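You operate a simulated robot arm through the tools that you are given. There is no shell and no other tool. Be economical: measure what you need, move in short steps, check, and stop when the job is done.

The job below is to be done with a simulated two-armed robot. You get a single attempt, and the scene is never put back.

Task
Take the white fabric scrap from the sewing table top and leave it on the shelf under the sewing table. Put one of the slotted weights from the packing table top on the shelf under the packing table. Close the drawer of the packing table. Fetch the white sack pack and set it on the shelf under the stacker table. Take the white sack stack from the upper shelf of the sack rack and leave it on the shelf under the green table. Take the steel block on the green table top and put it away on the workbench top beside the vise. Stack the 9 MM carton of belt ties from the green table top on top of the 6 MM carton of belt ties. Any order will do.

It is judged by the outcome, as a careful person would: the job done as asked, and still so three seconds after it is handed in. It fails if anything else is knocked over, pushed out of place, dropped, spilled or broken.

Robot
Two 7-joint arms with two-finger parallel grippers on one trunk, on a base that drives. Base frame: it is fixed to the floor where the robot stands at the start and does not move with it; the origin is under the middle of the robot, x ahead of it, y to its left, z up. Lengths are in mm, angles in degrees, forces in N, time in s.
The left shoulder is at the start at [62, 196, 1054], the right one opposite. With the tool pointing down near the work surface each hand reaches from about 300 to 720 mm from the robot's upright axis, wherever it stands, measured 20 degrees to its own side. Places, roughly: carton of belt ties [3250, -750, 750]; drawer of the packing table [3600, -3400, 700]; shelf under the green table [3300, -1000, 300]; shelf under the packing table [3000, -3800, 300]; shelf under the sewing table [700, -100, 400]; shelf under the stacker table [1300, -1800, 400]; slotted weight [2500, -3500, 750]; steel block (8x3x7 cm) [3500, -1400, 800]; white fabric scrap (8x16x2 cm) [500, 0, 800]; white sack pack [4000, -3750, 1500]; white sack stack [4250, -3750, 1000]; workbench top beside the vise (17x34 cm) [-1720, -3620, 860]. Payload 1.57 kg a hand.
The tool frame of a hand sits at the grasp point between the pads (the TCP): z along the fingers, y along the line on which they close. The tips reach 30 mm beyond it. The gripper opens to 110 mm. The fingers are 24 mm wide and 12 mm thick; the gripper's body (48 by 112 mm) begins 78 mm behind the TCP.
Orientation is that of the tool frame in the base frame, as a unit quaternion [x, y, z, w]. With the fingers straight down and closing along the base's y, the tool's x points along the base's -x, its y along +y and its z along -z.

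Tools
- The arms move only by the tool step_arm. It takes "left_deltas", "right_deltas" or both (then of equal length, played together; a hand with none holds still); each is text: rows parted by semicolons, each of 6 numbers parted by spaces: the shift along the base's x, y, z in units of 25 mm (1.0 is 25 mm), then the turn, a rotation vector about the base's x, y, z in units of 6 degrees (1.0 is 6 degrees). In form: tx ty tz ax ay az; .... A call has 1 to 10 rows; each row shifts and turns the commanded pose from where the row before left it. "left_jaw" and "right_jaw" are, for a hand that has rows, the gripper command, from -1 (shut) to 1 (fully open), values between in proportion, set as the call begins (left out, the last holds). A call with a number of a shift or a turn outside -1 to 1 is refused whole. Rows are played at 5 a second. More than 50 mm and 8.6 degrees between two rows, or a gripper value outside its range, and nothing of the call is played. Where a pose cannot be reached the arm comes as near as it can. A force on the tool above 40 N (or 10 N above the force at the start of the call, whichever is more), or a blocked arm, ends the call early, and 0.2 s more pass. The fingers move at their own pace (about 72 mm/s each) and stop on an object; they squeeze with about 26 N. The grip force told is the motor's: it shows also when the fingers shut on nothing. Time passes only in rows, and 0.2 s behind the last, so rows that do not move let the fingers close. The reply holds the time, the measured pose of the TCP, the force on the tool along the base axes, the opening and the grip force, in the units named above and with some noise, with the torque about the TCP (base axes, N m) and any sound that the robot's microphone picked up.
- Cameras (640 x 400 px; columns grow to the right, rows downward): "scene" is now at [92.5, -11.8, 1619.3]; the picture's right is [-0.18, -0.98, -0.00], its down [-0.90, 0.17, -0.41] and it looks along [0.41, -0.07, -0.91] (base axes); focal length 279 px, centre (320, 200). "left" rides on the left gripper at [70, -16, -141] in its tool frame; the picture's right is [0.23, 0.97, 0.00], its down [-0.85, 0.20, -0.48] and it looks along [-0.47, 0.11, 0.88] (tool axes); focal length 222 px, centre (320, 200). "right" rides on the right gripper at [70, 16, -141] in its tool frame; the picture's right is [-0.23, 0.97, 0.00], its down [-0.85, -0.20, -0.48] and it looks along [-0.47, -0.11, 0.88] (tool axes); focal length 222 px, centre (320, 200). There is no depth. A picture from a camera that has moved, and an enlarged one, comes with that camera's place and axes in the base frame and with its lens.
- get_image(camera): a new picture of that camera. The clock stands still meanwhile.
- lift_body(by): slides the trunk up (or, below 0, down) by that many mm; the arms and the scene camera ride with it, the base frame stays. It gives what a move gives, with no picture.
- steer(legs): drives the robot by 1 to 6 legs, each [ahead, left, turn to the left] in mm, mm and degrees, along the robot's own axes; the way and the turn of a leg run together, so that a leg with both is an arc; at most 1500 mm and 180 degrees a leg. The arms and the cameras ride along, it lands a little off, and it stops where it bumps. It gives what a move gives.
- turn_head(pan, tilt): turns the head with the scene camera to pan (to the left, within 86 degrees either way) and tilt (down, from -29 to 69), counted from straight ahead of the robot. It gives what a move gives.
- inspect(camera, box): a new picture of the part [left, top, right, bottom] of that camera's present view, enlarged. The clock stands still meanwhile.
- finish_job(): hands the job in; it is judged then, once.

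Go step by step. Nothing tells you exact positions but the pictures and the camera data: compare them with the known pose of the tool, close in by small moves and look again before you grip or let go. The budget is 196 turns and 176 pictures, counting those below and the enlarged ones. Unless the task says otherwise, let go and move clear before handing in, and close with one line.

The tools are called as a command line: name --argument value ..., lists and objects as JSON in quotes. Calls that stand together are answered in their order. step_arm: Moves the arms, as the interface text tells. Its arguments: {"type":"object","properties":{"left_deltas":{"type":"string"},"left_jaw":{"type":"number"},"right_deltas":{"type":"string"},"right_jaw":{"type":"number"}},"required":[]} The other tools are called the same way: lift_body (by) slides the trunk up or down; steer (legs) drives the base; turn_head (pan, tilt) turns the head that bears the scene camera; get_image (camera) takes a picture; inspect (camera, box) takes an enlarged picture of a part of a camera's view; finish_job () hands the job in.

At the start:

```text
time: 0.0
left_tcp_pos: [444.5, 66.7, 1077.5]
left_orientation: [-0.001, 1.0, 0.0, -0.001]
left_wrist_force: [0.3, 0.0, 0.1]
left_moment: [-0.01, -0.01, -0.03]
left_finger_gap: 109.8
left_grasp_force: 0.0
right_tcp_pos: [318.9, -318.1, 1060.5]
right_orientation: [0.0, 1.0, 0.001, -0.001]
right_wrist_force: [-0.7, 0.1, 0.4]
right_moment: [-0.04, -0.01, 0.0]
right_finger_gap: 110.0
right_grasp_force: 0.1
trunk travel left (down, up): [-650.0, 340.0]
robot x, y, heading: [2.0, -0.3, 0.3]
head pan, tilt: [-10.5, 65.6]
```

scene: 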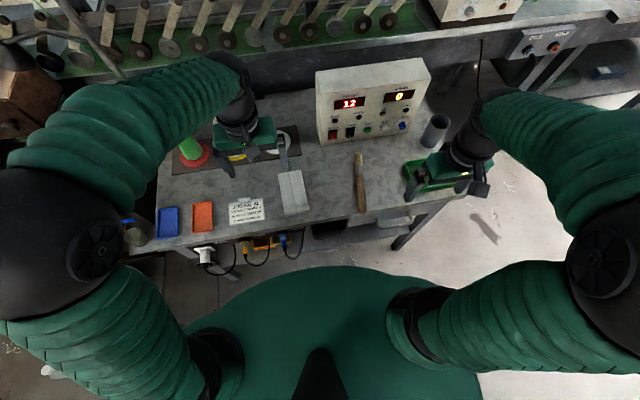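
right: 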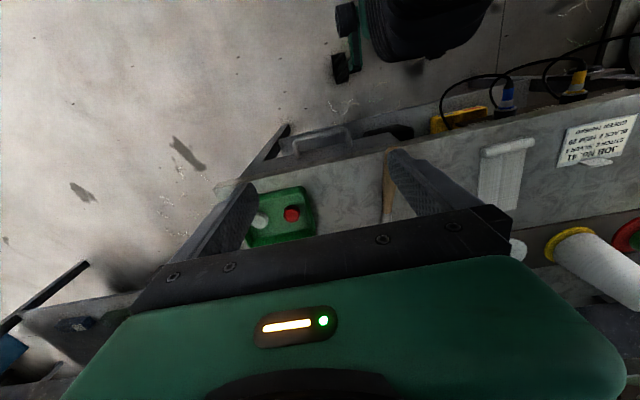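
left: 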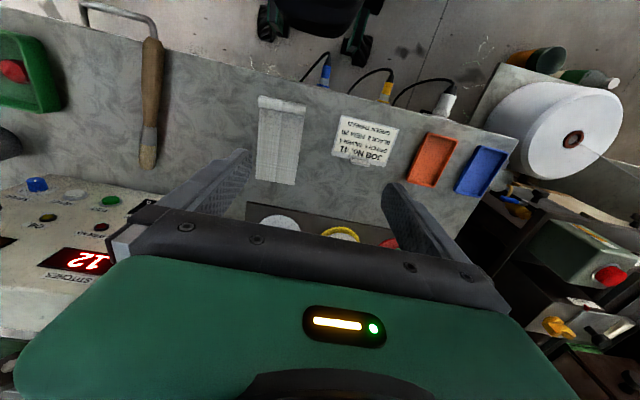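

The scrap looks to be the pale slab at about (506, 9), long along x. I'll look closer at it and at the table's front before moving.

inspect --camera "scene" --box '[140, 100, 460, 300]'

inspect --camera "left" --box '[180, 60, 460, 235]'

```text
2.00 times, centred on (300, 200) of scene
camera zoom: at [92.5, -11.8, 1619.3], right [-0.18, -0.98, 0.0], down [-0.9, 0.17, -0.41], along [0.41, -0.07, -0.91], focal length 559 px, centre (360, 200)
```

zoom: 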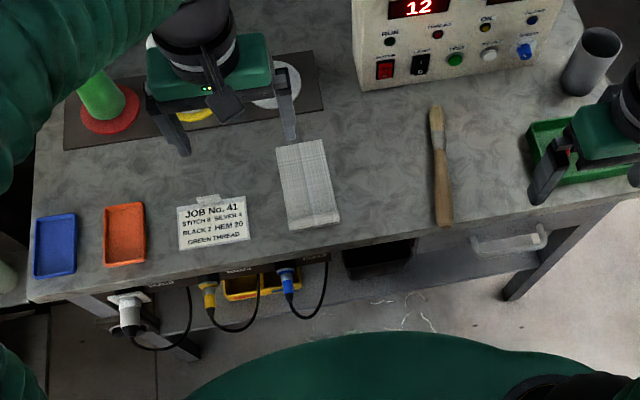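

```text
2.29 times, centred on (320, 148) of left
camera zoom: at [375.0, 53.9, 1218.1], right [-0.23, 0.97, 0.0], down [0.86, 0.2, 0.48], along [0.47, 0.11, -0.88], focal length 508 px, centre (320, 320)
```

zoom: 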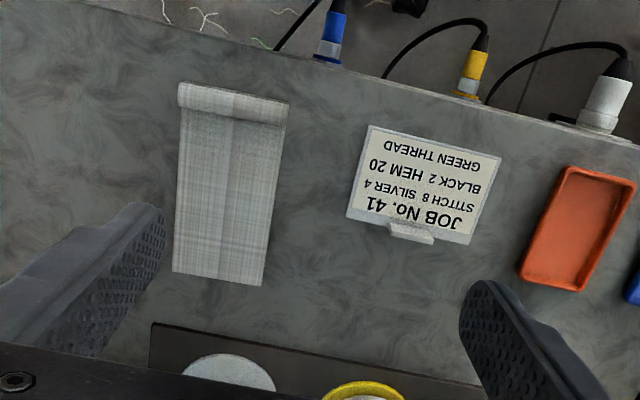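

The scrap spans about x 432–588, y −38–45, with a thicker rolled hem at the near end. I'll look around the room to find free space before backing off.

turn_head --pan -80 --tilt 25

get_image --camera "scene"

turn_head --pan -40 --tilt 15

get_image --camera "scene"

turn_head --pan 80 --tilt 30

get_image --camera "scene"

```text
time: 1.4
left_tcp_pos: [444.3, 66.4, 1078.2]
left_orientation: [0.0, 1.0, 0.0, 0.0]
left_wrist_force: [0.2, -0.1, -0.6]
left_moment: [0.0, 0.02, 0.02]
left_finger_gap: 110.2
left_grasp_force: 0.0
right_tcp_pos: [318.8, -318.0, 1061.4]
right_orientation: [0.0, 1.0, 0.001, 0.0]
right_wrist_force: [0.3, 0.0, -0.2]
right_moment: [-0.02, 0.03, 0.06]
right_finger_gap: 109.8
right_grasp_force: 0.0
trunk travel left (down, up): [-650.0, 340.0]
robot x, y, heading: [2.1, -1.4, -0.2]
head pan, tilt: [-80.0, 25.0]
```

```text
170 pictures are left
camera scene: at [49.6, -91.7, 1675.5], right [-0.98, -0.17, 0.0], down [-0.08, 0.42, -0.91], along [0.16, -0.89, -0.42], focal length 279 px, centre (320, 200)
```

scene: 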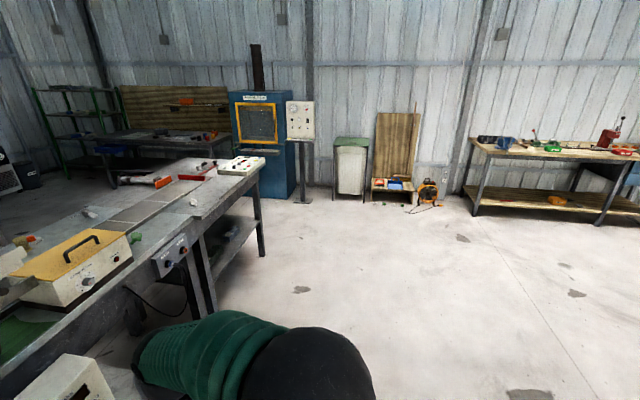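

```text
time: 2.5
left_tcp_pos: [444.0, 67.7, 1078.2]
left_orientation: [-0.001, 1.0, 0.0, 0.0]
left_wrist_force: [-0.3, 0.1, 0.3]
left_moment: [0.03, 0.01, 0.01]
left_finger_gap: 110.3
left_grasp_force: 0.1
right_tcp_pos: [318.8, -318.9, 1061.1]
right_orientation: [-0.001, 1.0, 0.0, 0.001]
right_wrist_force: [-0.7, -0.8, -0.1]
right_moment: [-0.02, 0.01, 0.01]
right_finger_gap: 110.1
right_grasp_force: 0.0
trunk travel left (down, up): [-650.0, 340.0]
robot x, y, heading: [-1.6, 0.7, 0.0]
head pan, tilt: [-40.0, 15.0]
```

```text
169 pictures are left
camera scene: at [105.0, -61.1, 1691.7], right [-0.64, -0.77, 0.0], down [-0.2, 0.17, -0.97], along [0.74, -0.62, -0.26], focal length 279 px, centre (320, 200)
```

scene: 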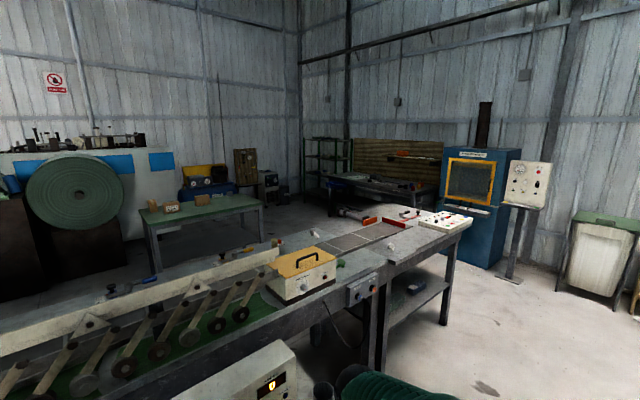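

```text
time: 4.5
left_tcp_pos: [445.7, 68.7, 1078.2]
left_orientation: [0.0, 1.0, 0.001, -0.001]
left_wrist_force: [-0.2, 0.1, 0.0]
left_moment: [0.02, 0.02, 0.0]
left_finger_gap: 109.9
left_grasp_force: 0.1
right_tcp_pos: [316.6, -317.2, 1062.0]
right_orientation: [0.0, 1.0, 0.0, 0.0]
right_wrist_force: [-0.4, -0.1, -0.1]
right_moment: [0.02, 0.0, -0.04]
right_finger_gap: 109.9
right_grasp_force: 0.0
trunk travel left (down, up): [-650.0, 340.0]
robot x, y, heading: [1.4, 1.2, -0.2]
head pan, tilt: [80.0, 30.0]
```

```text
168 pictures are left
camera scene: at [49.3, 88.2, 1667.7], right [0.98, -0.17, 0.0], down [-0.09, -0.49, -0.87], along [0.15, 0.85, -0.5], focal length 279 px, centre (320, 200)
```

scene: 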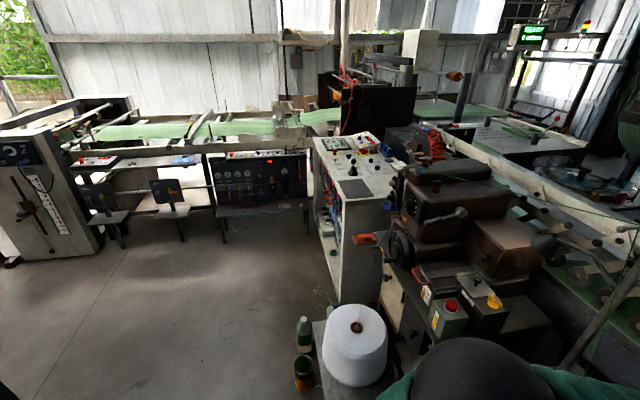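

The floor behind looks free. I'll back off and lower the trunk to see the shelf under the sewing table.

steer --legs '[[-600, 0, 0]]'

lift_body --by -450

turn_head --pan 0 --tilt 30

get_image --camera "scene"

```text
time: 7.8
left_tcp_pos: [-143.4, 67.7, 1078.0]
left_orientation: [0.001, 1.0, 0.0, -0.001]
left_wrist_force: [0.2, 0.6, -0.2]
left_moment: [0.01, -0.01, 0.02]
left_finger_gap: 109.9
left_grasp_force: 0.1
right_tcp_pos: [-271.3, -318.5, 1061.9]
right_orientation: [0.001, 1.0, 0.0, -0.001]
right_wrist_force: [0.2, -0.3, 0.0]
right_moment: [0.03, -0.01, 0.01]
right_finger_gap: 109.9
right_grasp_force: 0.0
trunk travel left (down, up): [-650.0, 340.0]
robot x, y, heading: [-589.3, 1.5, -0.2]
head pan, tilt: [80.0, 30.0]
```

```text
refused: -450 is not a number from -400 to 400
```

```text
time: 9.3
left_tcp_pos: [-144.5, 68.0, 1077.7]
left_orientation: [0.0, 1.0, 0.0, -0.001]
left_wrist_force: [0.2, -0.9, 0.6]
left_moment: [-0.02, -0.01, 0.01]
left_finger_gap: 110.2
left_grasp_force: 0.1
right_tcp_pos: [-271.5, -317.7, 1061.3]
right_orientation: [0.001, 1.0, 0.0, -0.001]
right_wrist_force: [-0.2, 0.3, 0.2]
right_moment: [0.01, -0.01, -0.01]
right_finger_gap: 110.2
right_grasp_force: 0.0
trunk travel left (down, up): [-650.0, 340.0]
robot x, y, heading: [-589.6, -2.0, -0.2]
head pan, tilt: [0.0, 30.0]
```

```text
167 pictures are left
camera scene: at [-465.0, -0.8, 1667.5], right [0.0, -1.0, 0.0], down [-0.5, 0.0, -0.87], along [0.87, 0.0, -0.5], focal length 279 px, centre (320, 200)
```

scene: 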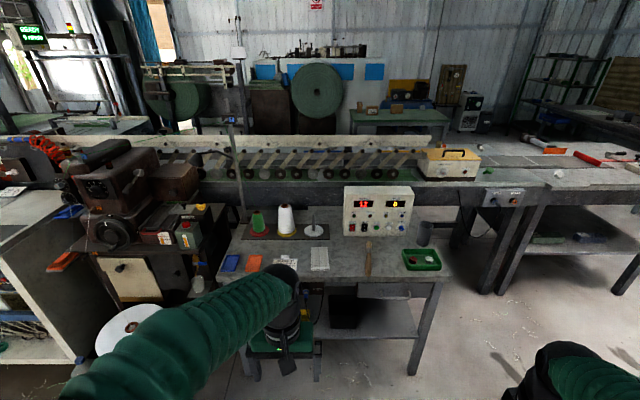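

The shelf is visible below. I'll lower the trunk for a better view of it.

lift_body --by -400

get_image --camera "scene"

inspect --camera "scene" --box '[200, 150, 460, 320]'

```text
time: 13.2
left_tcp_pos: [-145.2, 68.7, 677.7]
left_orientation: [0.0, 1.0, 0.001, 0.0]
left_wrist_force: [0.7, 0.2, -0.2]
left_moment: [0.01, -0.01, -0.01]
left_finger_gap: 110.0
left_grasp_force: 0.0
right_tcp_pos: [-271.4, -318.4, 662.2]
right_orientation: [0.001, 1.0, 0.0, 0.0]
right_wrist_force: [-0.9, -0.2, 0.2]
right_moment: [0.02, 0.02, 0.02]
right_finger_gap: 110.2
right_grasp_force: 0.2
trunk travel left (down, up): [-250.0, 740.0]
robot x, y, heading: [-590.8, 0.6, -0.1]
head pan, tilt: [0.0, 30.0]
```

```text
166 pictures are left
camera scene: at [-465.7, -0.6, 1267.5], right [0.0, -1.0, 0.0], down [-0.5, 0.0, -0.87], along [0.87, 0.0, -0.5], focal length 279 px, centre (320, 200)
```

scene: 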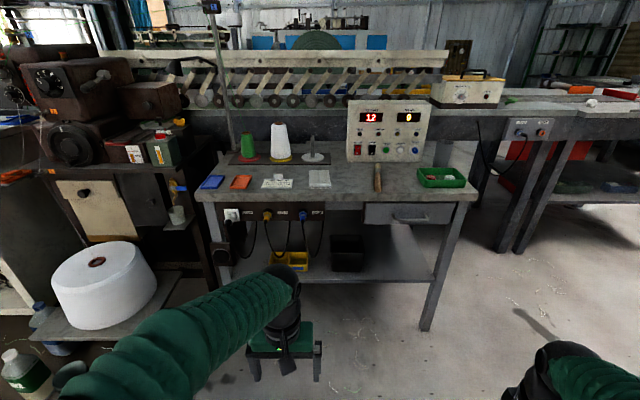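

```text
2.35 times, centred on (330, 235) of scene
camera zoom: at [-465.7, -0.6, 1267.5], right [0.0, -1.0, 0.0], down [-0.5, 0.0, -0.87], along [0.87, 0.0, -0.5], focal length 657 px, centre (296, 118)
```

zoom: 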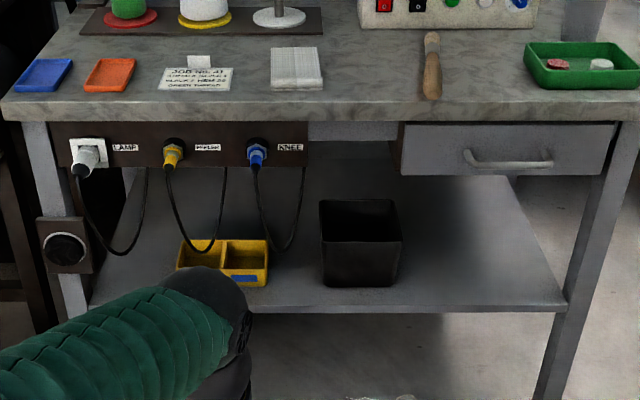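

The shelf has free space right of the black bin (y about −190 to −460, top about z 405). I'll pitch the left tool to about 36° below horizontal so the scrap can stay level from pick to place.

step_arm --left_deltas "0 0 0 0 -1 0;0 0 0 0 -1 0;0 0 0 0 -1 0;0 0 0 0 -1 0;0 0 0 0 -1 0;0 0 0 0 -1 0;0 0 0 0 -1 0;0 0 0 0 -1 0;0 0 0 0 -1 0" --left_jaw 1

lift_body --by 260

steer --legs '[[0, -150, 0], [400, 0, 0]]'

get_image --camera "left"

```text
time: 15.2
left_tcp_pos: [-135.9, 68.1, 681.8]
left_orientation: [-0.006, 0.89, 0.004, 0.455]
left_wrist_force: [-0.3, 0.1, 0.1]
left_moment: [0.01, -0.03, 0.03]
left_finger_gap: 109.9
left_grasp_force: 0.0
left hand out of reach, approached as far as the arm can: row 9
right_tcp_pos: [-272.9, -318.4, 663.5]
right_orientation: [0.001, 1.0, 0.001, 0.0]
right_wrist_force: [0.0, 0.6, 0.4]
right_moment: [0.02, -0.02, -0.01]
right_finger_gap: 110.0
right_grasp_force: 0.0
trunk travel left (down, up): [-250.0, 740.0]
robot x, y, heading: [-589.1, 1.2, -0.1]
head pan, tilt: [0.0, 30.0]
```

```text
time: 17.9
left_tcp_pos: [-135.1, 66.9, 940.3]
left_orientation: [-0.004, 0.891, 0.003, 0.453]
left_wrist_force: [0.5, -0.4, 0.4]
left_moment: [0.01, 0.0, -0.01]
left_finger_gap: 109.8
left_grasp_force: 0.1
right_tcp_pos: [-270.9, -318.4, 921.7]
right_orientation: [-0.001, 1.0, 0.0, 0.001]
right_wrist_force: [0.5, 0.3, -0.6]
right_moment: [0.0, 0.01, 0.0]
right_finger_gap: 109.9
right_grasp_force: 0.2
trunk travel left (down, up): [-510.0, 480.0]
robot x, y, heading: [-589.4, 1.8, 0.1]
head pan, tilt: [0.0, 30.0]
```

```text
time: 21.3
left_tcp_pos: [264.6, -84.3, 939.2]
left_orientation: [-0.003, 0.892, 0.002, 0.453]
left_wrist_force: [0.5, 0.0, 0.3]
left_moment: [-0.02, 0.01, -0.04]
left_finger_gap: 110.1
left_grasp_force: 0.1
right_tcp_pos: [128.3, -468.6, 922.4]
right_orientation: [0.002, 1.0, 0.0, 0.0]
right_wrist_force: [0.0, 0.4, 0.5]
right_moment: [-0.05, -0.01, -0.02]
right_finger_gap: 110.0
right_grasp_force: 0.1
trunk travel left (down, up): [-510.0, 480.0]
robot x, y, heading: [-185.4, -150.0, -0.3]
head pan, tilt: [0.0, 30.0]
```

```text
164 pictures are left
camera left: at [108.5, -99.0, 965.3], right [-0.14, 0.97, -0.18], down [0.12, 0.2, 0.97], along [0.98, 0.12, -0.14], focal length 222 px, centre (320, 200)
```

left: 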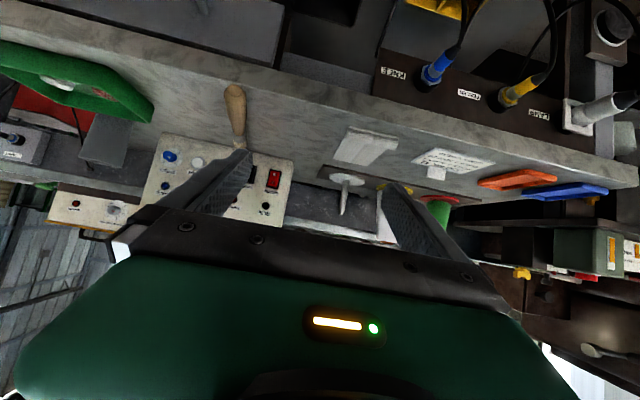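

The tool now points forward and down about 36°. I'll bring it above the scrap's near end.

step_arm --left_deltas "1 0.9 0 0 0 0;1 0.9 0 0 0 0;1 0.9 0 0 0 0;1 0.8 0 0 0 0;1 0 -0.7 0 0 0;1 0 -0.7 0 0 0;0.8 0 -0.7 0 0 0;0.6 0 -0.7 0 0 0"

turn_head --pan 12 --tilt 45

get_image --camera "left"

get_image --camera "scene"

```text
time: 23.1
left_tcp_pos: [451.2, 2.1, 868.3]
left_orientation: [-0.003, 0.892, 0.002, 0.453]
left_wrist_force: [0.4, -0.5, -0.4]
left_moment: [0.0, 0.01, 0.0]
left_finger_gap: 110.2
left_grasp_force: 0.0
right_tcp_pos: [128.7, -469.3, 922.4]
right_orientation: [0.002, 1.0, 0.0, -0.001]
right_wrist_force: [0.0, 0.0, -0.1]
right_moment: [-0.04, 0.02, -0.02]
right_finger_gap: 110.1
right_grasp_force: 0.1
trunk travel left (down, up): [-510.0, 480.0]
robot x, y, heading: [-190.6, -146.9, -0.3]
head pan, tilt: [0.0, 30.0]
```

```text
time: 23.9
left_tcp_pos: [448.4, 2.2, 869.3]
left_orientation: [-0.003, 0.891, 0.003, 0.453]
left_wrist_force: [-0.1, -0.9, 0.4]
left_moment: [-0.02, -0.01, 0.01]
left_finger_gap: 110.4
left_grasp_force: 0.1
right_tcp_pos: [128.0, -470.5, 922.0]
right_orientation: [0.003, 1.0, 0.0, 0.0]
right_wrist_force: [-0.3, -0.1, -0.4]
right_moment: [0.0, -0.04, 0.0]
right_finger_gap: 110.1
right_grasp_force: 0.2
trunk travel left (down, up): [-510.0, 480.0]
robot x, y, heading: [-185.2, -151.4, -0.4]
head pan, tilt: [12.0, 45.0]
```

```text
163 pictures are left
camera left: at [294.0, -13.1, 895.3], right [-0.14, 0.97, -0.18], down [0.12, 0.2, 0.97], along [0.98, 0.12, -0.14], focal length 222 px, centre (320, 200)
```

left: 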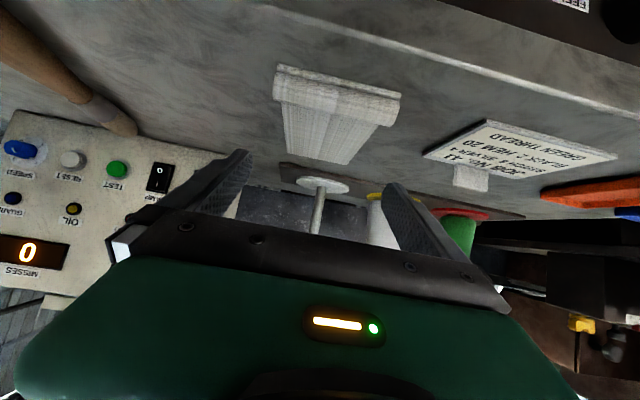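

```text
162 pictures are left
camera scene: at [-75.2, -134.4, 1504.9], right [0.2, -0.98, 0.0], down [-0.69, -0.14, -0.71], along [0.69, 0.14, -0.71], focal length 279 px, centre (320, 200)
```

scene: 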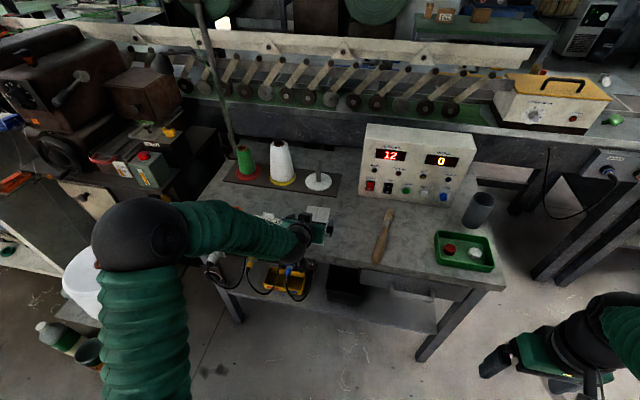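

The roll's top sits near z 812, near face x≈430, y −40 to 43, centred on the hand. I'll lower so the tips straddle the hem.

step_arm --left_deltas "-0.2 0 -0.6 0 0 0;-0.2 0 -0.6 0 0 0;-0.1 0 -0.5 0 0 0"

get_image --camera "left"

```text
time: 24.7
left_tcp_pos: [437.8, 1.4, 828.0]
left_orientation: [-0.003, 0.891, 0.002, 0.453]
left_wrist_force: [-0.5, 0.4, 1.4]
left_moment: [-0.1, 0.0, -0.06]
left_finger_gap: 110.0
left_grasp_force: 0.1
right_tcp_pos: [128.5, -469.5, 921.1]
right_orientation: [0.003, 1.0, 0.0, 0.0]
right_wrist_force: [-1.0, 0.5, 0.6]
right_moment: [-0.02, -0.02, -0.01]
right_finger_gap: 109.8
right_grasp_force: 0.0
trunk travel left (down, up): [-510.0, 480.0]
robot x, y, heading: [-187.4, -149.8, -0.3]
head pan, tilt: [12.0, 45.0]
```

```text
161 pictures are left
camera left: at [282.2, -13.2, 853.4], right [-0.14, 0.97, -0.18], down [0.12, 0.2, 0.97], along [0.98, 0.12, -0.14], focal length 222 px, centre (320, 200)
```

left: 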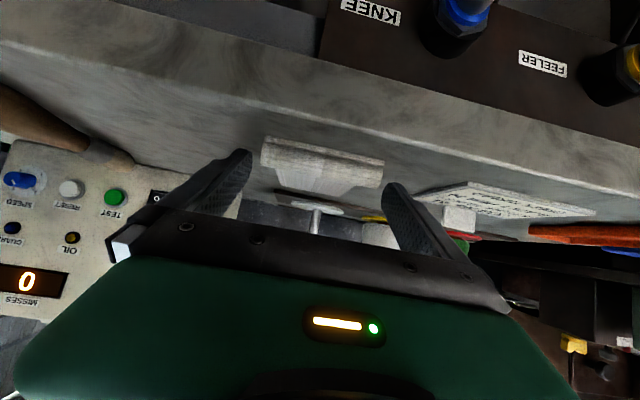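

The fingertips straddle the hem. Closing now, then lifting a little.

step_arm --left_deltas "0 0 0 0 0 0;0 0 0 0 0 0;0 0 0 0 0 0;0 0 0 0 0 0" --left_jaw -1

step_arm --left_deltas "0 0 0.5 0 0 0;0 0 0.8 0 0 0;0 0 0.8 0 0 0"

get_image --camera "left"

```text
time: 25.7
left_tcp_pos: [437.9, 1.2, 827.7]
left_orientation: [-0.003, 0.891, 0.003, 0.453]
left_wrist_force: [-0.6, -1.9, 2.6]
left_moment: [-0.17, -0.02, -0.06]
left_finger_gap: 78.8
left_grasp_force: 25.8
right_tcp_pos: [127.7, -469.1, 921.8]
right_orientation: [0.003, 1.0, 0.002, 0.0]
right_wrist_force: [-0.2, 0.8, -0.7]
right_moment: [0.04, -0.05, 0.0]
right_finger_gap: 109.9
right_grasp_force: 0.1
trunk travel left (down, up): [-510.0, 480.0]
robot x, y, heading: [-188.5, -149.4, -0.2]
head pan, tilt: [12.0, 45.0]
```

```text
time: 26.5
left_tcp_pos: [436.1, 2.5, 878.6]
left_orientation: [-0.004, 0.891, 0.004, 0.454]
left_wrist_force: [-0.2, -0.5, 0.3]
left_moment: [0.0, 0.04, -0.02]
left_finger_gap: 79.1
left_grasp_force: 26.0
right_tcp_pos: [128.0, -470.2, 922.3]
right_orientation: [0.003, 1.0, 0.0, 0.0]
right_wrist_force: [-0.4, 0.5, -0.2]
right_moment: [0.01, 0.0, 0.01]
right_finger_gap: 110.0
right_grasp_force: 0.0
trunk travel left (down, up): [-510.0, 480.0]
robot x, y, heading: [-186.9, -150.9, -0.5]
head pan, tilt: [12.0, 45.0]
```

```text
160 pictures are left
camera left: at [281.0, -13.0, 904.3], right [-0.14, 0.97, -0.18], down [0.12, 0.2, 0.97], along [0.98, 0.12, -0.14], focal length 222 px, centre (320, 200)
```

left: 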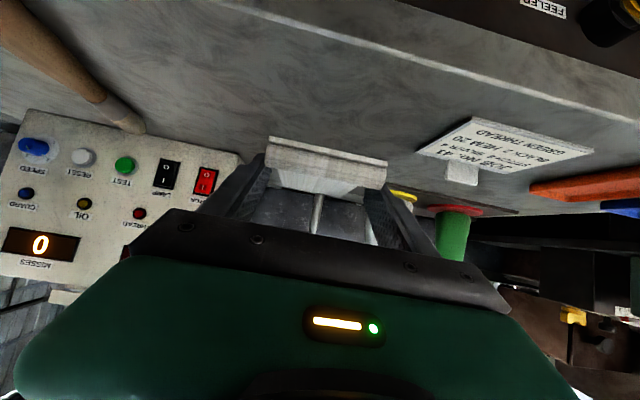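

The scrap is held. I'll back away, shift right and lower the trunk to shelf height.

steer --legs '[[-350, 0, 0], [0, -322, 0]]'

lift_body --by -370

turn_head --pan 10 --tilt 38

get_image --camera "left"

get_image --camera "scene"

```text
time: 30.5
left_tcp_pos: [81.5, -314.7, 877.6]
left_orientation: [-0.003, 0.891, 0.001, 0.453]
left_wrist_force: [0.5, 0.1, 0.2]
left_moment: [0.0, 0.02, -0.03]
left_finger_gap: 79.1
left_grasp_force: 25.9
right_tcp_pos: [-228.0, -785.7, 921.9]
right_orientation: [0.002, 1.0, -0.001, 0.0]
right_wrist_force: [0.6, 0.1, -0.1]
right_moment: [0.0, 0.0, 0.03]
right_finger_gap: 110.0
right_grasp_force: 0.0
trunk travel left (down, up): [-510.0, 480.0]
robot x, y, heading: [-544.4, -473.4, -0.2]
head pan, tilt: [12.0, 45.0]
```

```text
time: 34.1
left_tcp_pos: [79.9, -317.9, 508.4]
left_orientation: [-0.002, 0.891, 0.002, 0.453]
left_wrist_force: [0.0, 0.1, -0.3]
left_moment: [0.01, 0.02, -0.02]
left_finger_gap: 78.6
left_grasp_force: 25.7
right_tcp_pos: [-229.9, -789.1, 551.9]
right_orientation: [0.002, 1.0, 0.0, 0.0]
right_wrist_force: [-0.4, 0.1, 0.6]
right_moment: [0.0, -0.01, 0.02]
right_finger_gap: 110.0
right_grasp_force: 0.1
trunk travel left (down, up): [-140.0, 850.0]
robot x, y, heading: [-547.1, -469.2, -0.3]
head pan, tilt: [12.0, 45.0]
```

```text
time: 34.8
left_tcp_pos: [79.6, -316.5, 508.9]
left_orientation: [-0.002, 0.892, 0.002, 0.453]
left_wrist_force: [0.4, 0.4, -0.3]
left_moment: [-0.04, -0.03, 0.02]
left_finger_gap: 78.8
left_grasp_force: 26.2
right_tcp_pos: [-229.7, -789.7, 551.4]
right_orientation: [0.003, 1.0, 0.0, 0.001]
right_wrist_force: [0.5, 0.6, -0.5]
right_moment: [0.0, 0.0, -0.01]
right_finger_gap: 110.2
right_grasp_force: 0.1
trunk travel left (down, up): [-140.0, 850.0]
robot x, y, heading: [-545.1, -468.2, -0.3]
head pan, tilt: [10.0, 38.0]
```

```text
159 pictures are left
camera left: at [-75.7, -332.6, 534.4], right [-0.14, 0.97, -0.18], down [0.12, 0.2, 0.97], along [0.98, 0.12, -0.14], focal length 222 px, centre (320, 200)
```

left: 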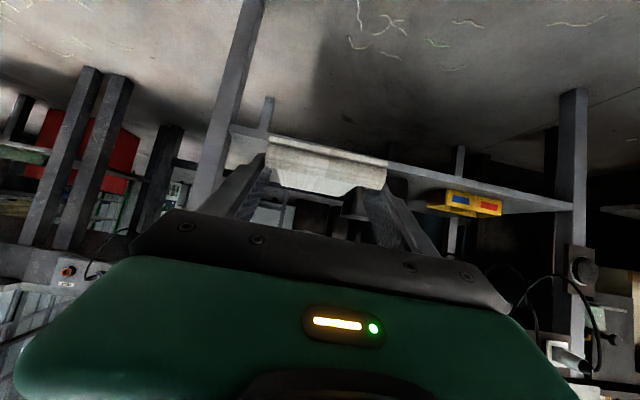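

```text
158 pictures are left
camera scene: at [-426.0, -455.5, 1145.1], right [0.17, -0.99, 0.0], down [-0.61, -0.1, -0.79], along [0.78, 0.13, -0.62], focal length 279 px, centre (320, 200)
```

scene: 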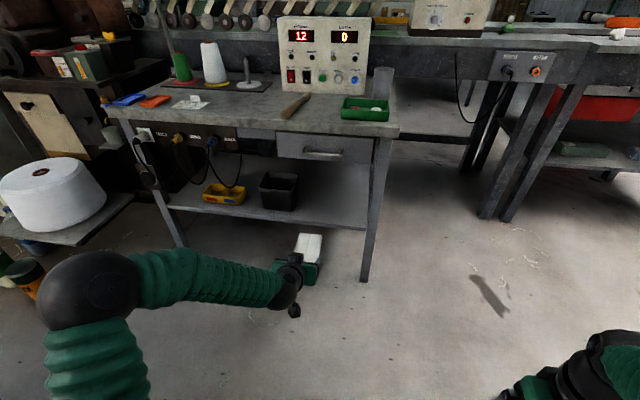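

The shelf top looks to be near z 370. I'll drive in with the scrap well above it and look again.

steer --legs '[[370, 0, 0]]'

get_image --camera "left"

get_image --camera "scene"

```text
time: 37.2
left_tcp_pos: [454.9, -319.5, 507.5]
left_orientation: [-0.003, 0.891, 0.002, 0.453]
left_wrist_force: [-0.1, 0.5, -0.7]
left_moment: [-0.01, 0.0, 0.01]
left_finger_gap: 79.0
left_grasp_force: 26.1
right_tcp_pos: [146.7, -791.4, 552.2]
right_orientation: [0.003, 1.0, 0.0, 0.0]
right_wrist_force: [0.0, -0.3, -0.4]
right_moment: [-0.04, -0.01, -0.02]
right_finger_gap: 110.1
right_grasp_force: 0.1
trunk travel left (down, up): [-140.0, 850.0]
robot x, y, heading: [-169.3, -471.9, -0.2]
head pan, tilt: [10.0, 38.0]
```

```text
157 pictures are left
camera left: at [298.3, -333.7, 534.2], right [-0.14, 0.97, -0.18], down [0.12, 0.2, 0.97], along [0.98, 0.12, -0.14], focal length 222 px, centre (320, 200)
```

left: 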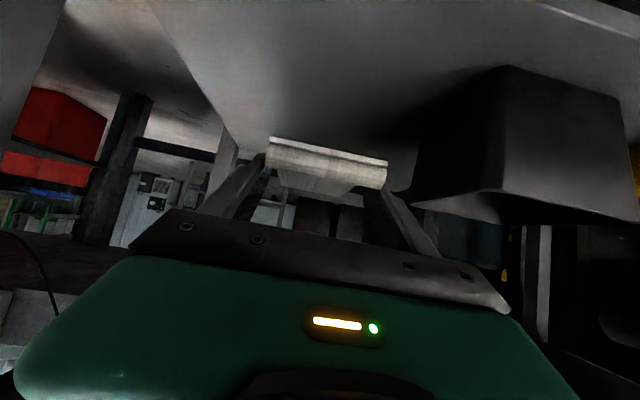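

```text
156 pictures are left
camera scene: at [-51.7, -456.9, 1145.0], right [0.17, -0.99, 0.0], down [-0.61, -0.1, -0.79], along [0.78, 0.13, -0.62], focal length 279 px, centre (320, 200)
```

scene: 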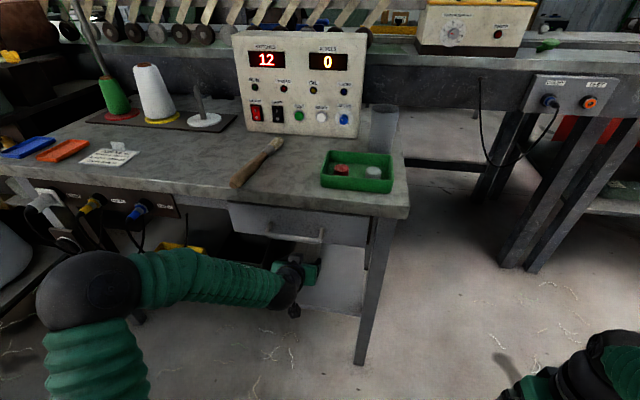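

Clear of the bin and leg. Lowering toward the shelf with the arm, watching force.

step_arm --left_deltas "0 0 -0.9 0 0 0;0 0 -0.9 0 0 0;0 0 -0.9 0 0 0;0 0 -0.7 0 0 0"

get_image --camera "left"

```text
time: 38.2
left_tcp_pos: [452.5, -318.3, 423.4]
left_orientation: [-0.004, 0.891, 0.003, 0.454]
left_wrist_force: [0.4, -0.1, -1.0]
left_moment: [-0.02, 0.04, 0.0]
left_finger_gap: 79.0
left_grasp_force: 26.0
right_tcp_pos: [143.7, -790.8, 551.6]
right_orientation: [0.001, 1.0, -0.001, 0.0]
right_wrist_force: [0.0, 0.0, 0.1]
right_moment: [0.0, 0.01, -0.01]
right_finger_gap: 110.0
right_grasp_force: 0.0
trunk travel left (down, up): [-140.0, 850.0]
robot x, y, heading: [-169.3, -472.1, -0.3]
head pan, tilt: [10.0, 38.0]
```

```text
155 pictures are left
camera left: at [297.8, -333.4, 449.9], right [-0.14, 0.97, -0.18], down [0.11, 0.2, 0.97], along [0.98, 0.12, -0.14], focal length 222 px, centre (320, 200)
```

left: 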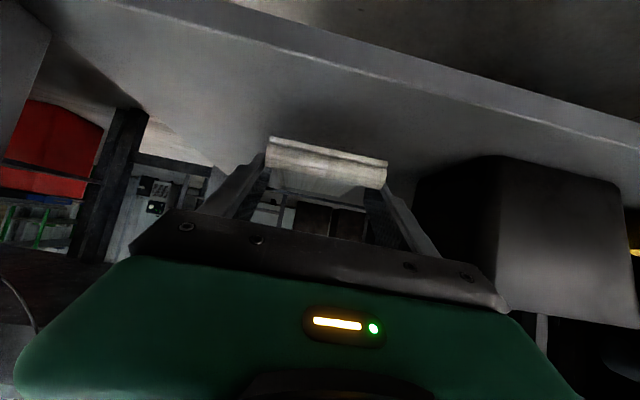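

step_arm --left_deltas "0 0 -0.25 0 0 0;0 0 -0.25 0 0 0"

step_arm --left_deltas "0 0 -0.12 0 0 0;0 0 -0.12 0 0 0"

get_image --camera "left"

```text
time: 38.8
left_tcp_pos: [454.0, -317.4, 410.9]
left_orientation: [-0.002, 0.891, 0.002, 0.454]
left_wrist_force: [0.8, -0.5, -0.4]
left_moment: [0.01, -0.02, 0.05]
left_finger_gap: 78.8
left_grasp_force: 25.4
right_tcp_pos: [144.6, -791.8, 552.1]
right_orientation: [0.002, 1.0, -0.001, 0.001]
right_wrist_force: [0.1, -0.1, 0.8]
right_moment: [-0.03, 0.0, -0.02]
right_finger_gap: 110.0
right_grasp_force: 0.0
trunk travel left (down, up): [-140.0, 850.0]
robot x, y, heading: [-166.4, -475.4, -0.1]
head pan, tilt: [10.0, 38.0]
```

```text
time: 39.4
left_tcp_pos: [454.2, -319.0, 404.6]
left_orientation: [-0.004, 0.891, 0.003, 0.455]
left_wrist_force: [-0.1, -0.4, 0.3]
left_moment: [0.0, 0.06, 0.01]
left_finger_gap: 79.4
left_grasp_force: 25.9
right_tcp_pos: [145.3, -789.4, 552.2]
right_orientation: [0.001, 1.0, 0.0, 0.001]
right_wrist_force: [-0.1, 0.4, -0.7]
right_moment: [0.01, -0.01, -0.04]
right_finger_gap: 110.0
right_grasp_force: 0.1
trunk travel left (down, up): [-140.0, 850.0]
robot x, y, heading: [-168.5, -471.6, -0.4]
head pan, tilt: [10.0, 38.0]
```

```text
154 pictures are left
camera left: at [297.7, -333.8, 431.5], right [-0.14, 0.97, -0.18], down [0.11, 0.2, 0.97], along [0.98, 0.12, -0.14], focal length 222 px, centre (320, 200)
```

left: 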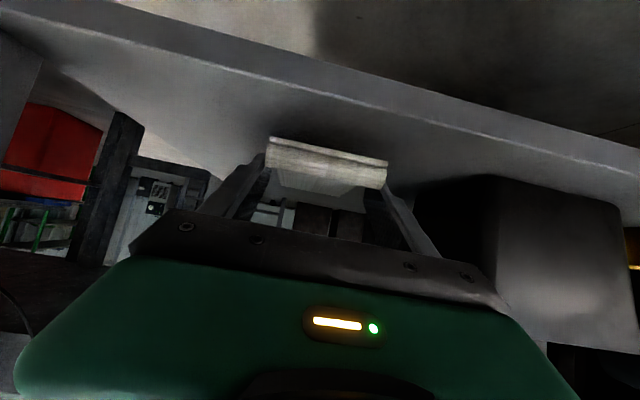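

step_arm --left_deltas "0 0 -0.12 0 0 0;0 0 -0.12 0 0 0"

step_arm --left_deltas "0 0 -0.12 0 0 0;0 0 -0.12 0 0 0"

step_arm --left_deltas "0 0 -0.12 0 0 0;0 0 -0.12 0 0 0"

get_image --camera "left"

```text
time: 40.0
left_tcp_pos: [453.9, -319.1, 399.9]
left_orientation: [-0.003, 0.891, 0.002, 0.454]
left_wrist_force: [-0.3, 0.1, 0.6]
left_moment: [-0.01, 0.01, -0.01]
left_finger_gap: 78.9
left_grasp_force: 25.6
right_tcp_pos: [146.3, -789.8, 552.2]
right_orientation: [0.002, 1.0, 0.0, 0.001]
right_wrist_force: [0.3, -1.2, 0.0]
right_moment: [0.02, 0.0, -0.02]
right_finger_gap: 109.9
right_grasp_force: 0.1
trunk travel left (down, up): [-140.0, 850.0]
robot x, y, heading: [-169.3, -472.6, -0.4]
head pan, tilt: [10.0, 38.0]
```

```text
time: 40.6
left_tcp_pos: [453.5, -318.2, 393.4]
left_orientation: [-0.003, 0.892, 0.003, 0.453]
left_wrist_force: [0.2, 1.1, -0.3]
left_moment: [0.01, 0.03, 0.0]
left_finger_gap: 78.8
left_grasp_force: 26.0
right_tcp_pos: [145.6, -790.5, 551.7]
right_orientation: [0.002, 1.0, 0.0, 0.001]
right_wrist_force: [-0.1, -0.4, -0.9]
right_moment: [0.02, 0.0, 0.01]
right_finger_gap: 109.9
right_grasp_force: 0.1
trunk travel left (down, up): [-140.0, 850.0]
robot x, y, heading: [-167.5, -473.9, -0.4]
head pan, tilt: [10.0, 38.0]
```

```text
time: 41.2
left_tcp_pos: [453.1, -319.5, 387.8]
left_orientation: [-0.004, 0.891, 0.003, 0.453]
left_wrist_force: [-0.2, -0.6, 0.1]
left_moment: [0.0, 0.06, 0.02]
left_finger_gap: 78.6
left_grasp_force: 26.0
right_tcp_pos: [144.8, -791.2, 551.6]
right_orientation: [0.001, 1.0, 0.0, 0.001]
right_wrist_force: [-0.4, 0.2, -0.1]
right_moment: [-0.03, 0.0, -0.01]
right_finger_gap: 109.9
right_grasp_force: 0.0
trunk travel left (down, up): [-140.0, 850.0]
robot x, y, heading: [-170.8, -473.4, -0.2]
head pan, tilt: [10.0, 38.0]
```

```text
153 pictures are left
camera left: at [297.3, -333.5, 413.7], right [-0.14, 0.97, -0.18], down [0.11, 0.2, 0.97], along [0.98, 0.12, -0.14], focal length 222 px, centre (320, 200)
```

left: 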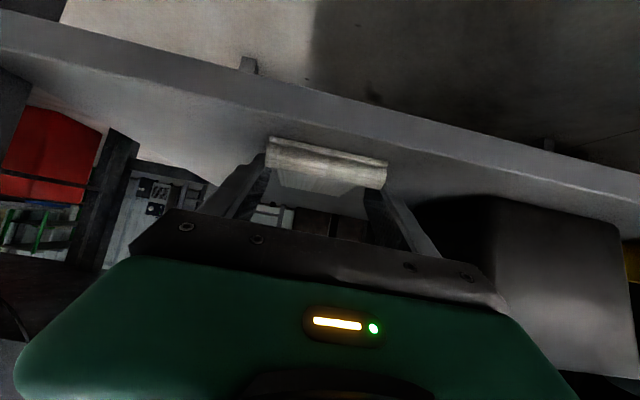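

The edge parallax suggests the shelf top is near z 350, so contact should be near TCP z 384. Continuing slowly.

step_arm --left_deltas "0 0 -0.1 0 0 0;0 0 -0.1 0 0 0"

step_arm --left_deltas "0 0 -0.1 0 0 0;0 0 -0.1 0 0 0"

get_image --camera "left"

```text
time: 41.8
left_tcp_pos: [453.1, -320.0, 387.1]
left_orientation: [-0.004, 0.889, 0.004, 0.457]
left_wrist_force: [-8.2, 3.7, 25.6]
left_moment: [-0.22, 0.1, -0.36]
left_finger_gap: 78.6
left_grasp_force: 25.5
right_tcp_pos: [143.3, -789.6, 554.1]
right_orientation: [0.002, 1.0, 0.0, 0.002]
right_wrist_force: [-0.6, 0.6, 0.2]
right_moment: [-0.01, 0.0, 0.01]
right_finger_gap: 109.9
right_grasp_force: 0.1
trunk travel left (down, up): [-140.0, 850.0]
robot x, y, heading: [-170.2, -471.2, -0.0]
head pan, tilt: [10.0, 38.0]
```

```text
time: 42.2
left_tcp_pos: [454.0, -319.0, 386.7]
left_orientation: [-0.003, 0.888, 0.003, 0.46]
left_wrist_force: [-12.0, 1.7, 23.1]
left_moment: [-0.07, 0.4, -0.26]
left_finger_gap: 78.8
left_grasp_force: 26.1
right_tcp_pos: [143.1, -789.6, 552.1]
right_orientation: [0.002, 1.0, 0.0, 0.003]
right_wrist_force: [0.0, -0.1, -0.1]
right_moment: [0.03, 0.01, 0.02]
right_finger_gap: 110.1
right_grasp_force: 0.0
trunk travel left (down, up): [-140.0, 850.0]
robot x, y, heading: [-173.3, -471.8, -0.3]
head pan, tilt: [10.0, 38.0]
stopped in row 2 (left hand): the force on the tool passed its limit at 42 N (the readings are from after the stop); the commanded pose is now the measured one
```

```text
152 pictures are left
camera left: at [298.1, -334.0, 410.7], right [-0.14, 0.97, -0.18], down [0.1, 0.2, 0.98], along [0.99, 0.12, -0.12], focal length 222 px, centre (320, 200)
```

left: 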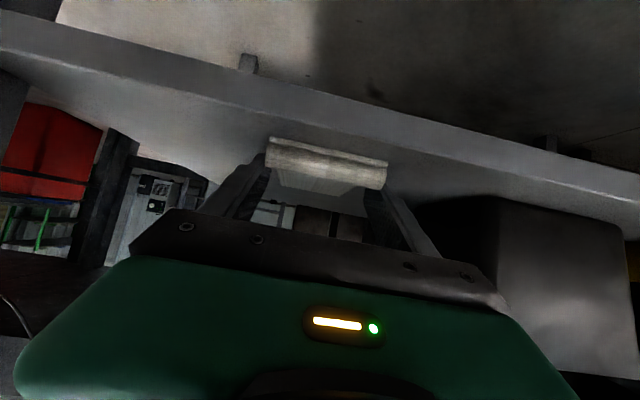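

Contact made. I'll ease off, open, and draw back along the tool's slope.

step_arm --left_deltas "0 0 0.06 0 0 0;0 0 0 0 0 0;0 0 0 0 0 0;0 0 0 0 0 0" --left_jaw 1

step_arm --left_deltas "0 0 0.5 0 0 0;-0.3 0 0.7 0 0 0;-0.8 0 0.6 0 0 0;-1 0 0.6 0 0 0"

get_image --camera "left"

```text
time: 43.2
left_tcp_pos: [455.3, -317.0, 387.8]
left_orientation: [-0.005, 0.888, 0.004, 0.459]
left_wrist_force: [-7.9, 19.9, 23.6]
left_moment: [-0.63, -0.21, 0.11]
left_finger_gap: 91.8
left_grasp_force: 0.0
right_tcp_pos: [143.7, -790.6, 553.2]
right_orientation: [0.002, 1.0, 0.0, 0.002]
right_wrist_force: [0.2, 0.3, -1.1]
right_moment: [0.0, 0.0, 0.03]
right_finger_gap: 110.1
right_grasp_force: 0.2
trunk travel left (down, up): [-140.0, 850.0]
robot x, y, heading: [-170.5, -475.1, 0.1]
head pan, tilt: [10.0, 38.0]
```

```text
time: 44.2
left_tcp_pos: [402.6, -319.5, 443.4]
left_orientation: [-0.004, 0.89, 0.004, 0.457]
left_wrist_force: [0.0, 0.5, -0.5]
left_moment: [0.0, 0.02, -0.02]
left_finger_gap: 110.1
left_grasp_force: 0.0
right_tcp_pos: [143.9, -790.3, 552.5]
right_orientation: [0.002, 1.0, 0.0, 0.0]
right_wrist_force: [0.2, -0.6, 0.8]
right_moment: [-0.05, 0.0, 0.01]
right_finger_gap: 110.3
right_grasp_force: 0.0
trunk travel left (down, up): [-140.0, 850.0]
robot x, y, heading: [-173.6, -471.0, -0.3]
head pan, tilt: [10.0, 38.0]
```

```text
151 pictures are left
camera left: at [245.5, -333.8, 468.6], right [-0.14, 0.97, -0.18], down [0.11, 0.2, 0.97], along [0.98, 0.12, -0.13], focal length 222 px, centre (320, 200)
```

left: 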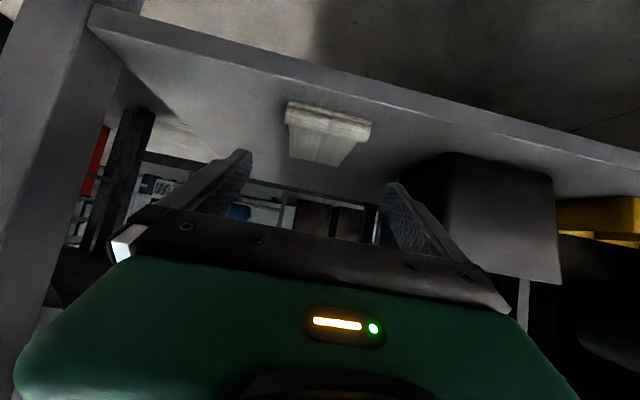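

The scrap rests on the shelf. I'll back out, raise the trunk and head for the aisle right of the stacker table.

steer --legs '[[-450, 0, 0], [0, -1350, 0], [0, -1300, 0]]'

lift_body --by 400

turn_head --pan 0 --tilt 20

get_image --camera "scene"

```text
time: 59.5
left_tcp_pos: [-75.2, -3002.7, 444.3]
left_orientation: [0.001, 0.889, 0.001, 0.457]
left_wrist_force: [-0.2, 0.2, -0.4]
left_moment: [0.0, 0.03, 0.02]
left_finger_gap: 110.0
left_grasp_force: 0.1
right_tcp_pos: [-338.0, -3471.1, 552.5]
right_orientation: [0.006, 1.0, 0.001, 0.001]
right_wrist_force: [-0.8, 0.0, -0.3]
right_moment: [0.04, 0.0, 0.03]
right_finger_gap: 110.1
right_grasp_force: 0.1
trunk travel left (down, up): [-140.0, 850.0]
robot x, y, heading: [-652.8, -3152.7, -0.9]
head pan, tilt: [10.0, 38.0]
```

```text
time: 63.4
left_tcp_pos: [-74.7, -3003.1, 845.0]
left_orientation: [0.001, 0.889, 0.001, 0.458]
left_wrist_force: [-0.7, -0.3, 0.2]
left_moment: [-0.02, 0.02, 0.02]
left_finger_gap: 110.0
left_grasp_force: 0.1
right_tcp_pos: [-338.3, -3472.0, 952.1]
right_orientation: [0.008, 1.0, 0.0, 0.0]
right_wrist_force: [0.7, 0.3, 0.2]
right_moment: [-0.01, -0.02, 0.05]
right_finger_gap: 109.7
right_grasp_force: 0.0
trunk travel left (down, up): [-540.0, 450.0]
robot x, y, heading: [-650.4, -3147.7, -0.9]
head pan, tilt: [10.0, 38.0]
```

```text
time: 64.2
left_tcp_pos: [-75.5, -3003.0, 843.9]
left_orientation: [0.001, 0.889, 0.001, 0.458]
left_wrist_force: [-0.1, 0.3, 1.3]
left_moment: [-0.01, -0.02, 0.02]
left_finger_gap: 110.2
left_grasp_force: 0.1
right_tcp_pos: [-337.7, -3471.8, 951.8]
right_orientation: [0.007, 1.0, 0.0, 0.0]
right_wrist_force: [0.2, 0.7, 0.5]
right_moment: [0.0, 0.02, -0.01]
right_finger_gap: 110.1
right_grasp_force: 0.0
trunk travel left (down, up): [-540.0, 450.0]
robot x, y, heading: [-651.1, -3149.8, -1.0]
head pan, tilt: [0.0, 20.0]
```

```text
150 pictures are left
camera scene: at [-522.6, -3150.8, 1573.4], right [-0.01, -1.0, 0.0], down [-0.34, 0.0, -0.94], along [0.94, -0.01, -0.34], focal length 279 px, centre (320, 200)
```

scene: 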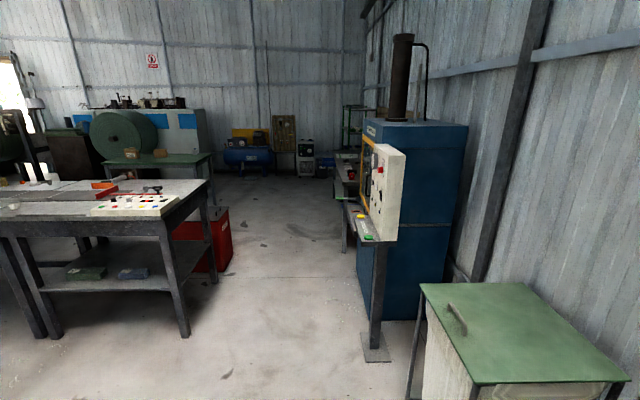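

The corridor between the stacker table's end (y≈−2250) and the control pedestal (y≈−3480) is free along y≈−2900. I'll drive through it toward the packing table.

steer --legs '[[0, 250, 1], [1450, 0, 0], [1250, 0, 0]]'

turn_head --pan -45 --tilt 30

get_image --camera "scene"

turn_head --pan 30 --tilt 20

get_image --camera "scene"

```text
time: 78.7
left_tcp_pos: [2629.1, -2762.9, 843.6]
left_orientation: [-0.003, 0.889, 0.003, 0.458]
left_wrist_force: [0.7, 0.0, -0.4]
left_moment: [-0.01, 0.02, -0.01]
left_finger_gap: 109.9
left_grasp_force: 0.0
right_tcp_pos: [2371.6, -3235.2, 952.2]
right_orientation: [0.002, 1.0, 0.0, 0.001]
right_wrist_force: [0.0, -0.3, -0.2]
right_moment: [-0.03, -0.01, -0.03]
right_finger_gap: 110.3
right_grasp_force: 0.1
trunk travel left (down, up): [-540.0, 450.0]
robot x, y, heading: [2056.0, -2918.9, -0.2]
head pan, tilt: [0.0, 20.0]
```

```text
time: 79.8
left_tcp_pos: [2628.5, -2763.3, 844.4]
left_orientation: [-0.003, 0.889, 0.003, 0.457]
left_wrist_force: [0.4, -0.7, -0.6]
left_moment: [0.0, 0.0, 0.02]
left_finger_gap: 109.9
left_grasp_force: 0.1
right_tcp_pos: [2372.5, -3235.4, 953.6]
right_orientation: [0.002, 1.0, 0.0, 0.001]
right_wrist_force: [-0.4, -0.1, 0.3]
right_moment: [0.0, -0.04, 0.01]
right_finger_gap: 110.2
right_grasp_force: 0.1
trunk travel left (down, up): [-540.0, 450.0]
robot x, y, heading: [2055.0, -2917.3, -0.2]
head pan, tilt: [-45.0, 30.0]
```

```text
149 pictures are left
camera scene: at [2154.6, -2980.1, 1557.5], right [-0.71, -0.71, 0.0], down [-0.35, 0.35, -0.87], along [0.61, -0.61, -0.5], focal length 279 px, centre (320, 200)
```

scene: 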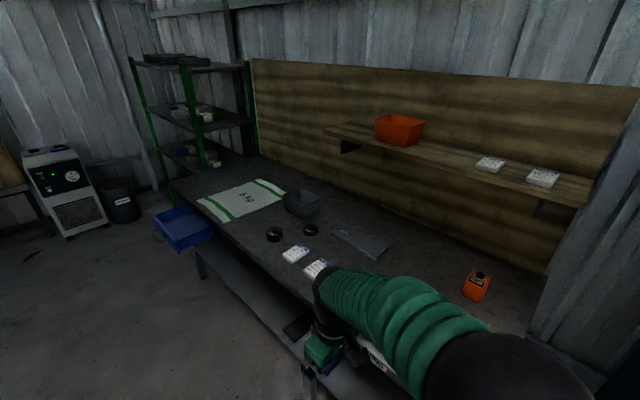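

```text
time: 81.3
left_tcp_pos: [2629.1, -2762.9, 843.5]
left_orientation: [-0.003, 0.889, 0.003, 0.458]
left_wrist_force: [-0.5, 0.5, -0.5]
left_moment: [0.0, 0.0, 0.03]
left_finger_gap: 110.0
left_grasp_force: 0.0
right_tcp_pos: [2371.7, -3234.2, 952.4]
right_orientation: [0.003, 1.0, 0.0, 0.001]
right_wrist_force: [0.5, 0.6, 0.1]
right_moment: [0.0, -0.02, 0.0]
right_finger_gap: 109.9
right_grasp_force: 0.1
trunk travel left (down, up): [-540.0, 450.0]
robot x, y, heading: [2056.8, -2917.9, -0.2]
head pan, tilt: [30.0, 20.0]
```

```text
148 pictures are left
camera scene: at [2171.5, -2869.6, 1573.5], right [0.5, -0.87, 0.0], down [-0.3, -0.17, -0.94], along [0.81, 0.47, -0.34], focal length 279 px, centre (320, 200)
```

scene: 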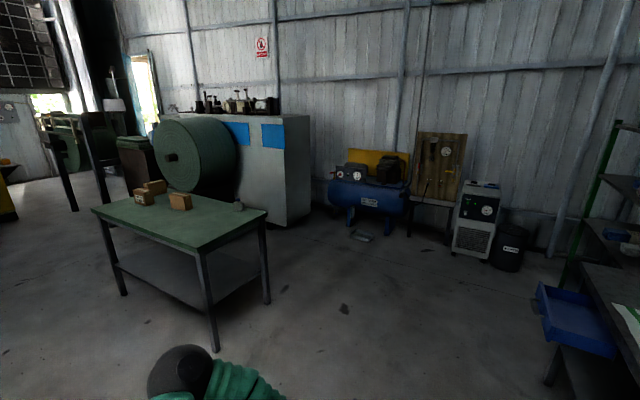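

The slotted weights are the two black discs near (3000, −3600), the drawer is the blue tray at the left end, and the sack rack stands beyond. I'll turn to face the packing table's front.

steer --legs '[[0, 300, 0], [0, 0, -90], [0, 850, 0]]'

turn_head --pan 0 --tilt 35

get_image --camera "scene"

```text
time: 91.3
left_tcp_pos: [3051.8, -3186.1, 845.9]
left_orientation: [0.628, 0.629, -0.322, 0.326]
left_wrist_force: [0.9, 0.1, -0.6]
left_moment: [-0.01, -0.02, -0.03]
left_finger_gap: 109.9
left_grasp_force: 0.1
right_tcp_pos: [2581.0, -2925.0, 951.9]
right_orientation: [0.711, 0.703, 0.001, 0.002]
right_wrist_force: [0.6, -1.7, 0.3]
right_moment: [0.02, 0.03, 0.0]
right_finger_gap: 110.0
right_grasp_force: 0.0
trunk travel left (down, up): [-540.0, 450.0]
robot x, y, heading: [2901.4, -2609.7, -90.5]
head pan, tilt: [30.0, 20.0]
```

```text
time: 92.2
left_tcp_pos: [3052.3, -3186.1, 844.6]
left_orientation: [0.628, 0.629, -0.322, 0.325]
left_wrist_force: [0.3, -0.3, 0.1]
left_moment: [0.0, 0.02, 0.01]
left_finger_gap: 109.8
left_grasp_force: 0.0
right_tcp_pos: [2581.6, -2926.9, 952.5]
right_orientation: [0.711, 0.703, -0.001, 0.002]
right_wrist_force: [0.6, 0.1, 0.4]
right_moment: [0.03, 0.0, 0.01]
right_finger_gap: 109.7
right_grasp_force: 0.0
trunk travel left (down, up): [-540.0, 450.0]
robot x, y, heading: [2903.2, -2614.3, -90.6]
head pan, tilt: [0.0, 35.0]
```

```text
147 pictures are left
camera scene: at [2902.5, -2734.1, 1549.7], right [-1.0, 0.01, 0.0], down [0.0, 0.57, -0.82], along [-0.01, -0.82, -0.57], focal length 279 px, centre (320, 200)
```

scene: 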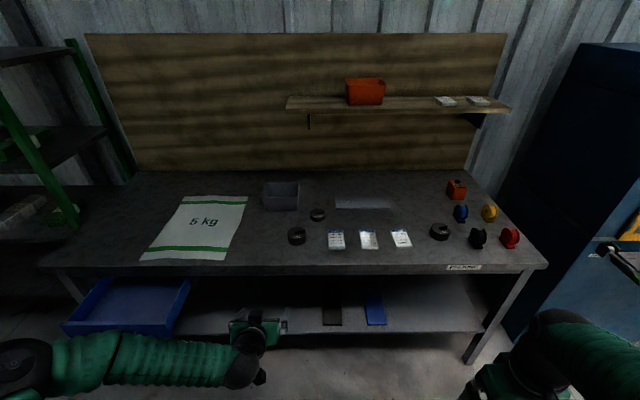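

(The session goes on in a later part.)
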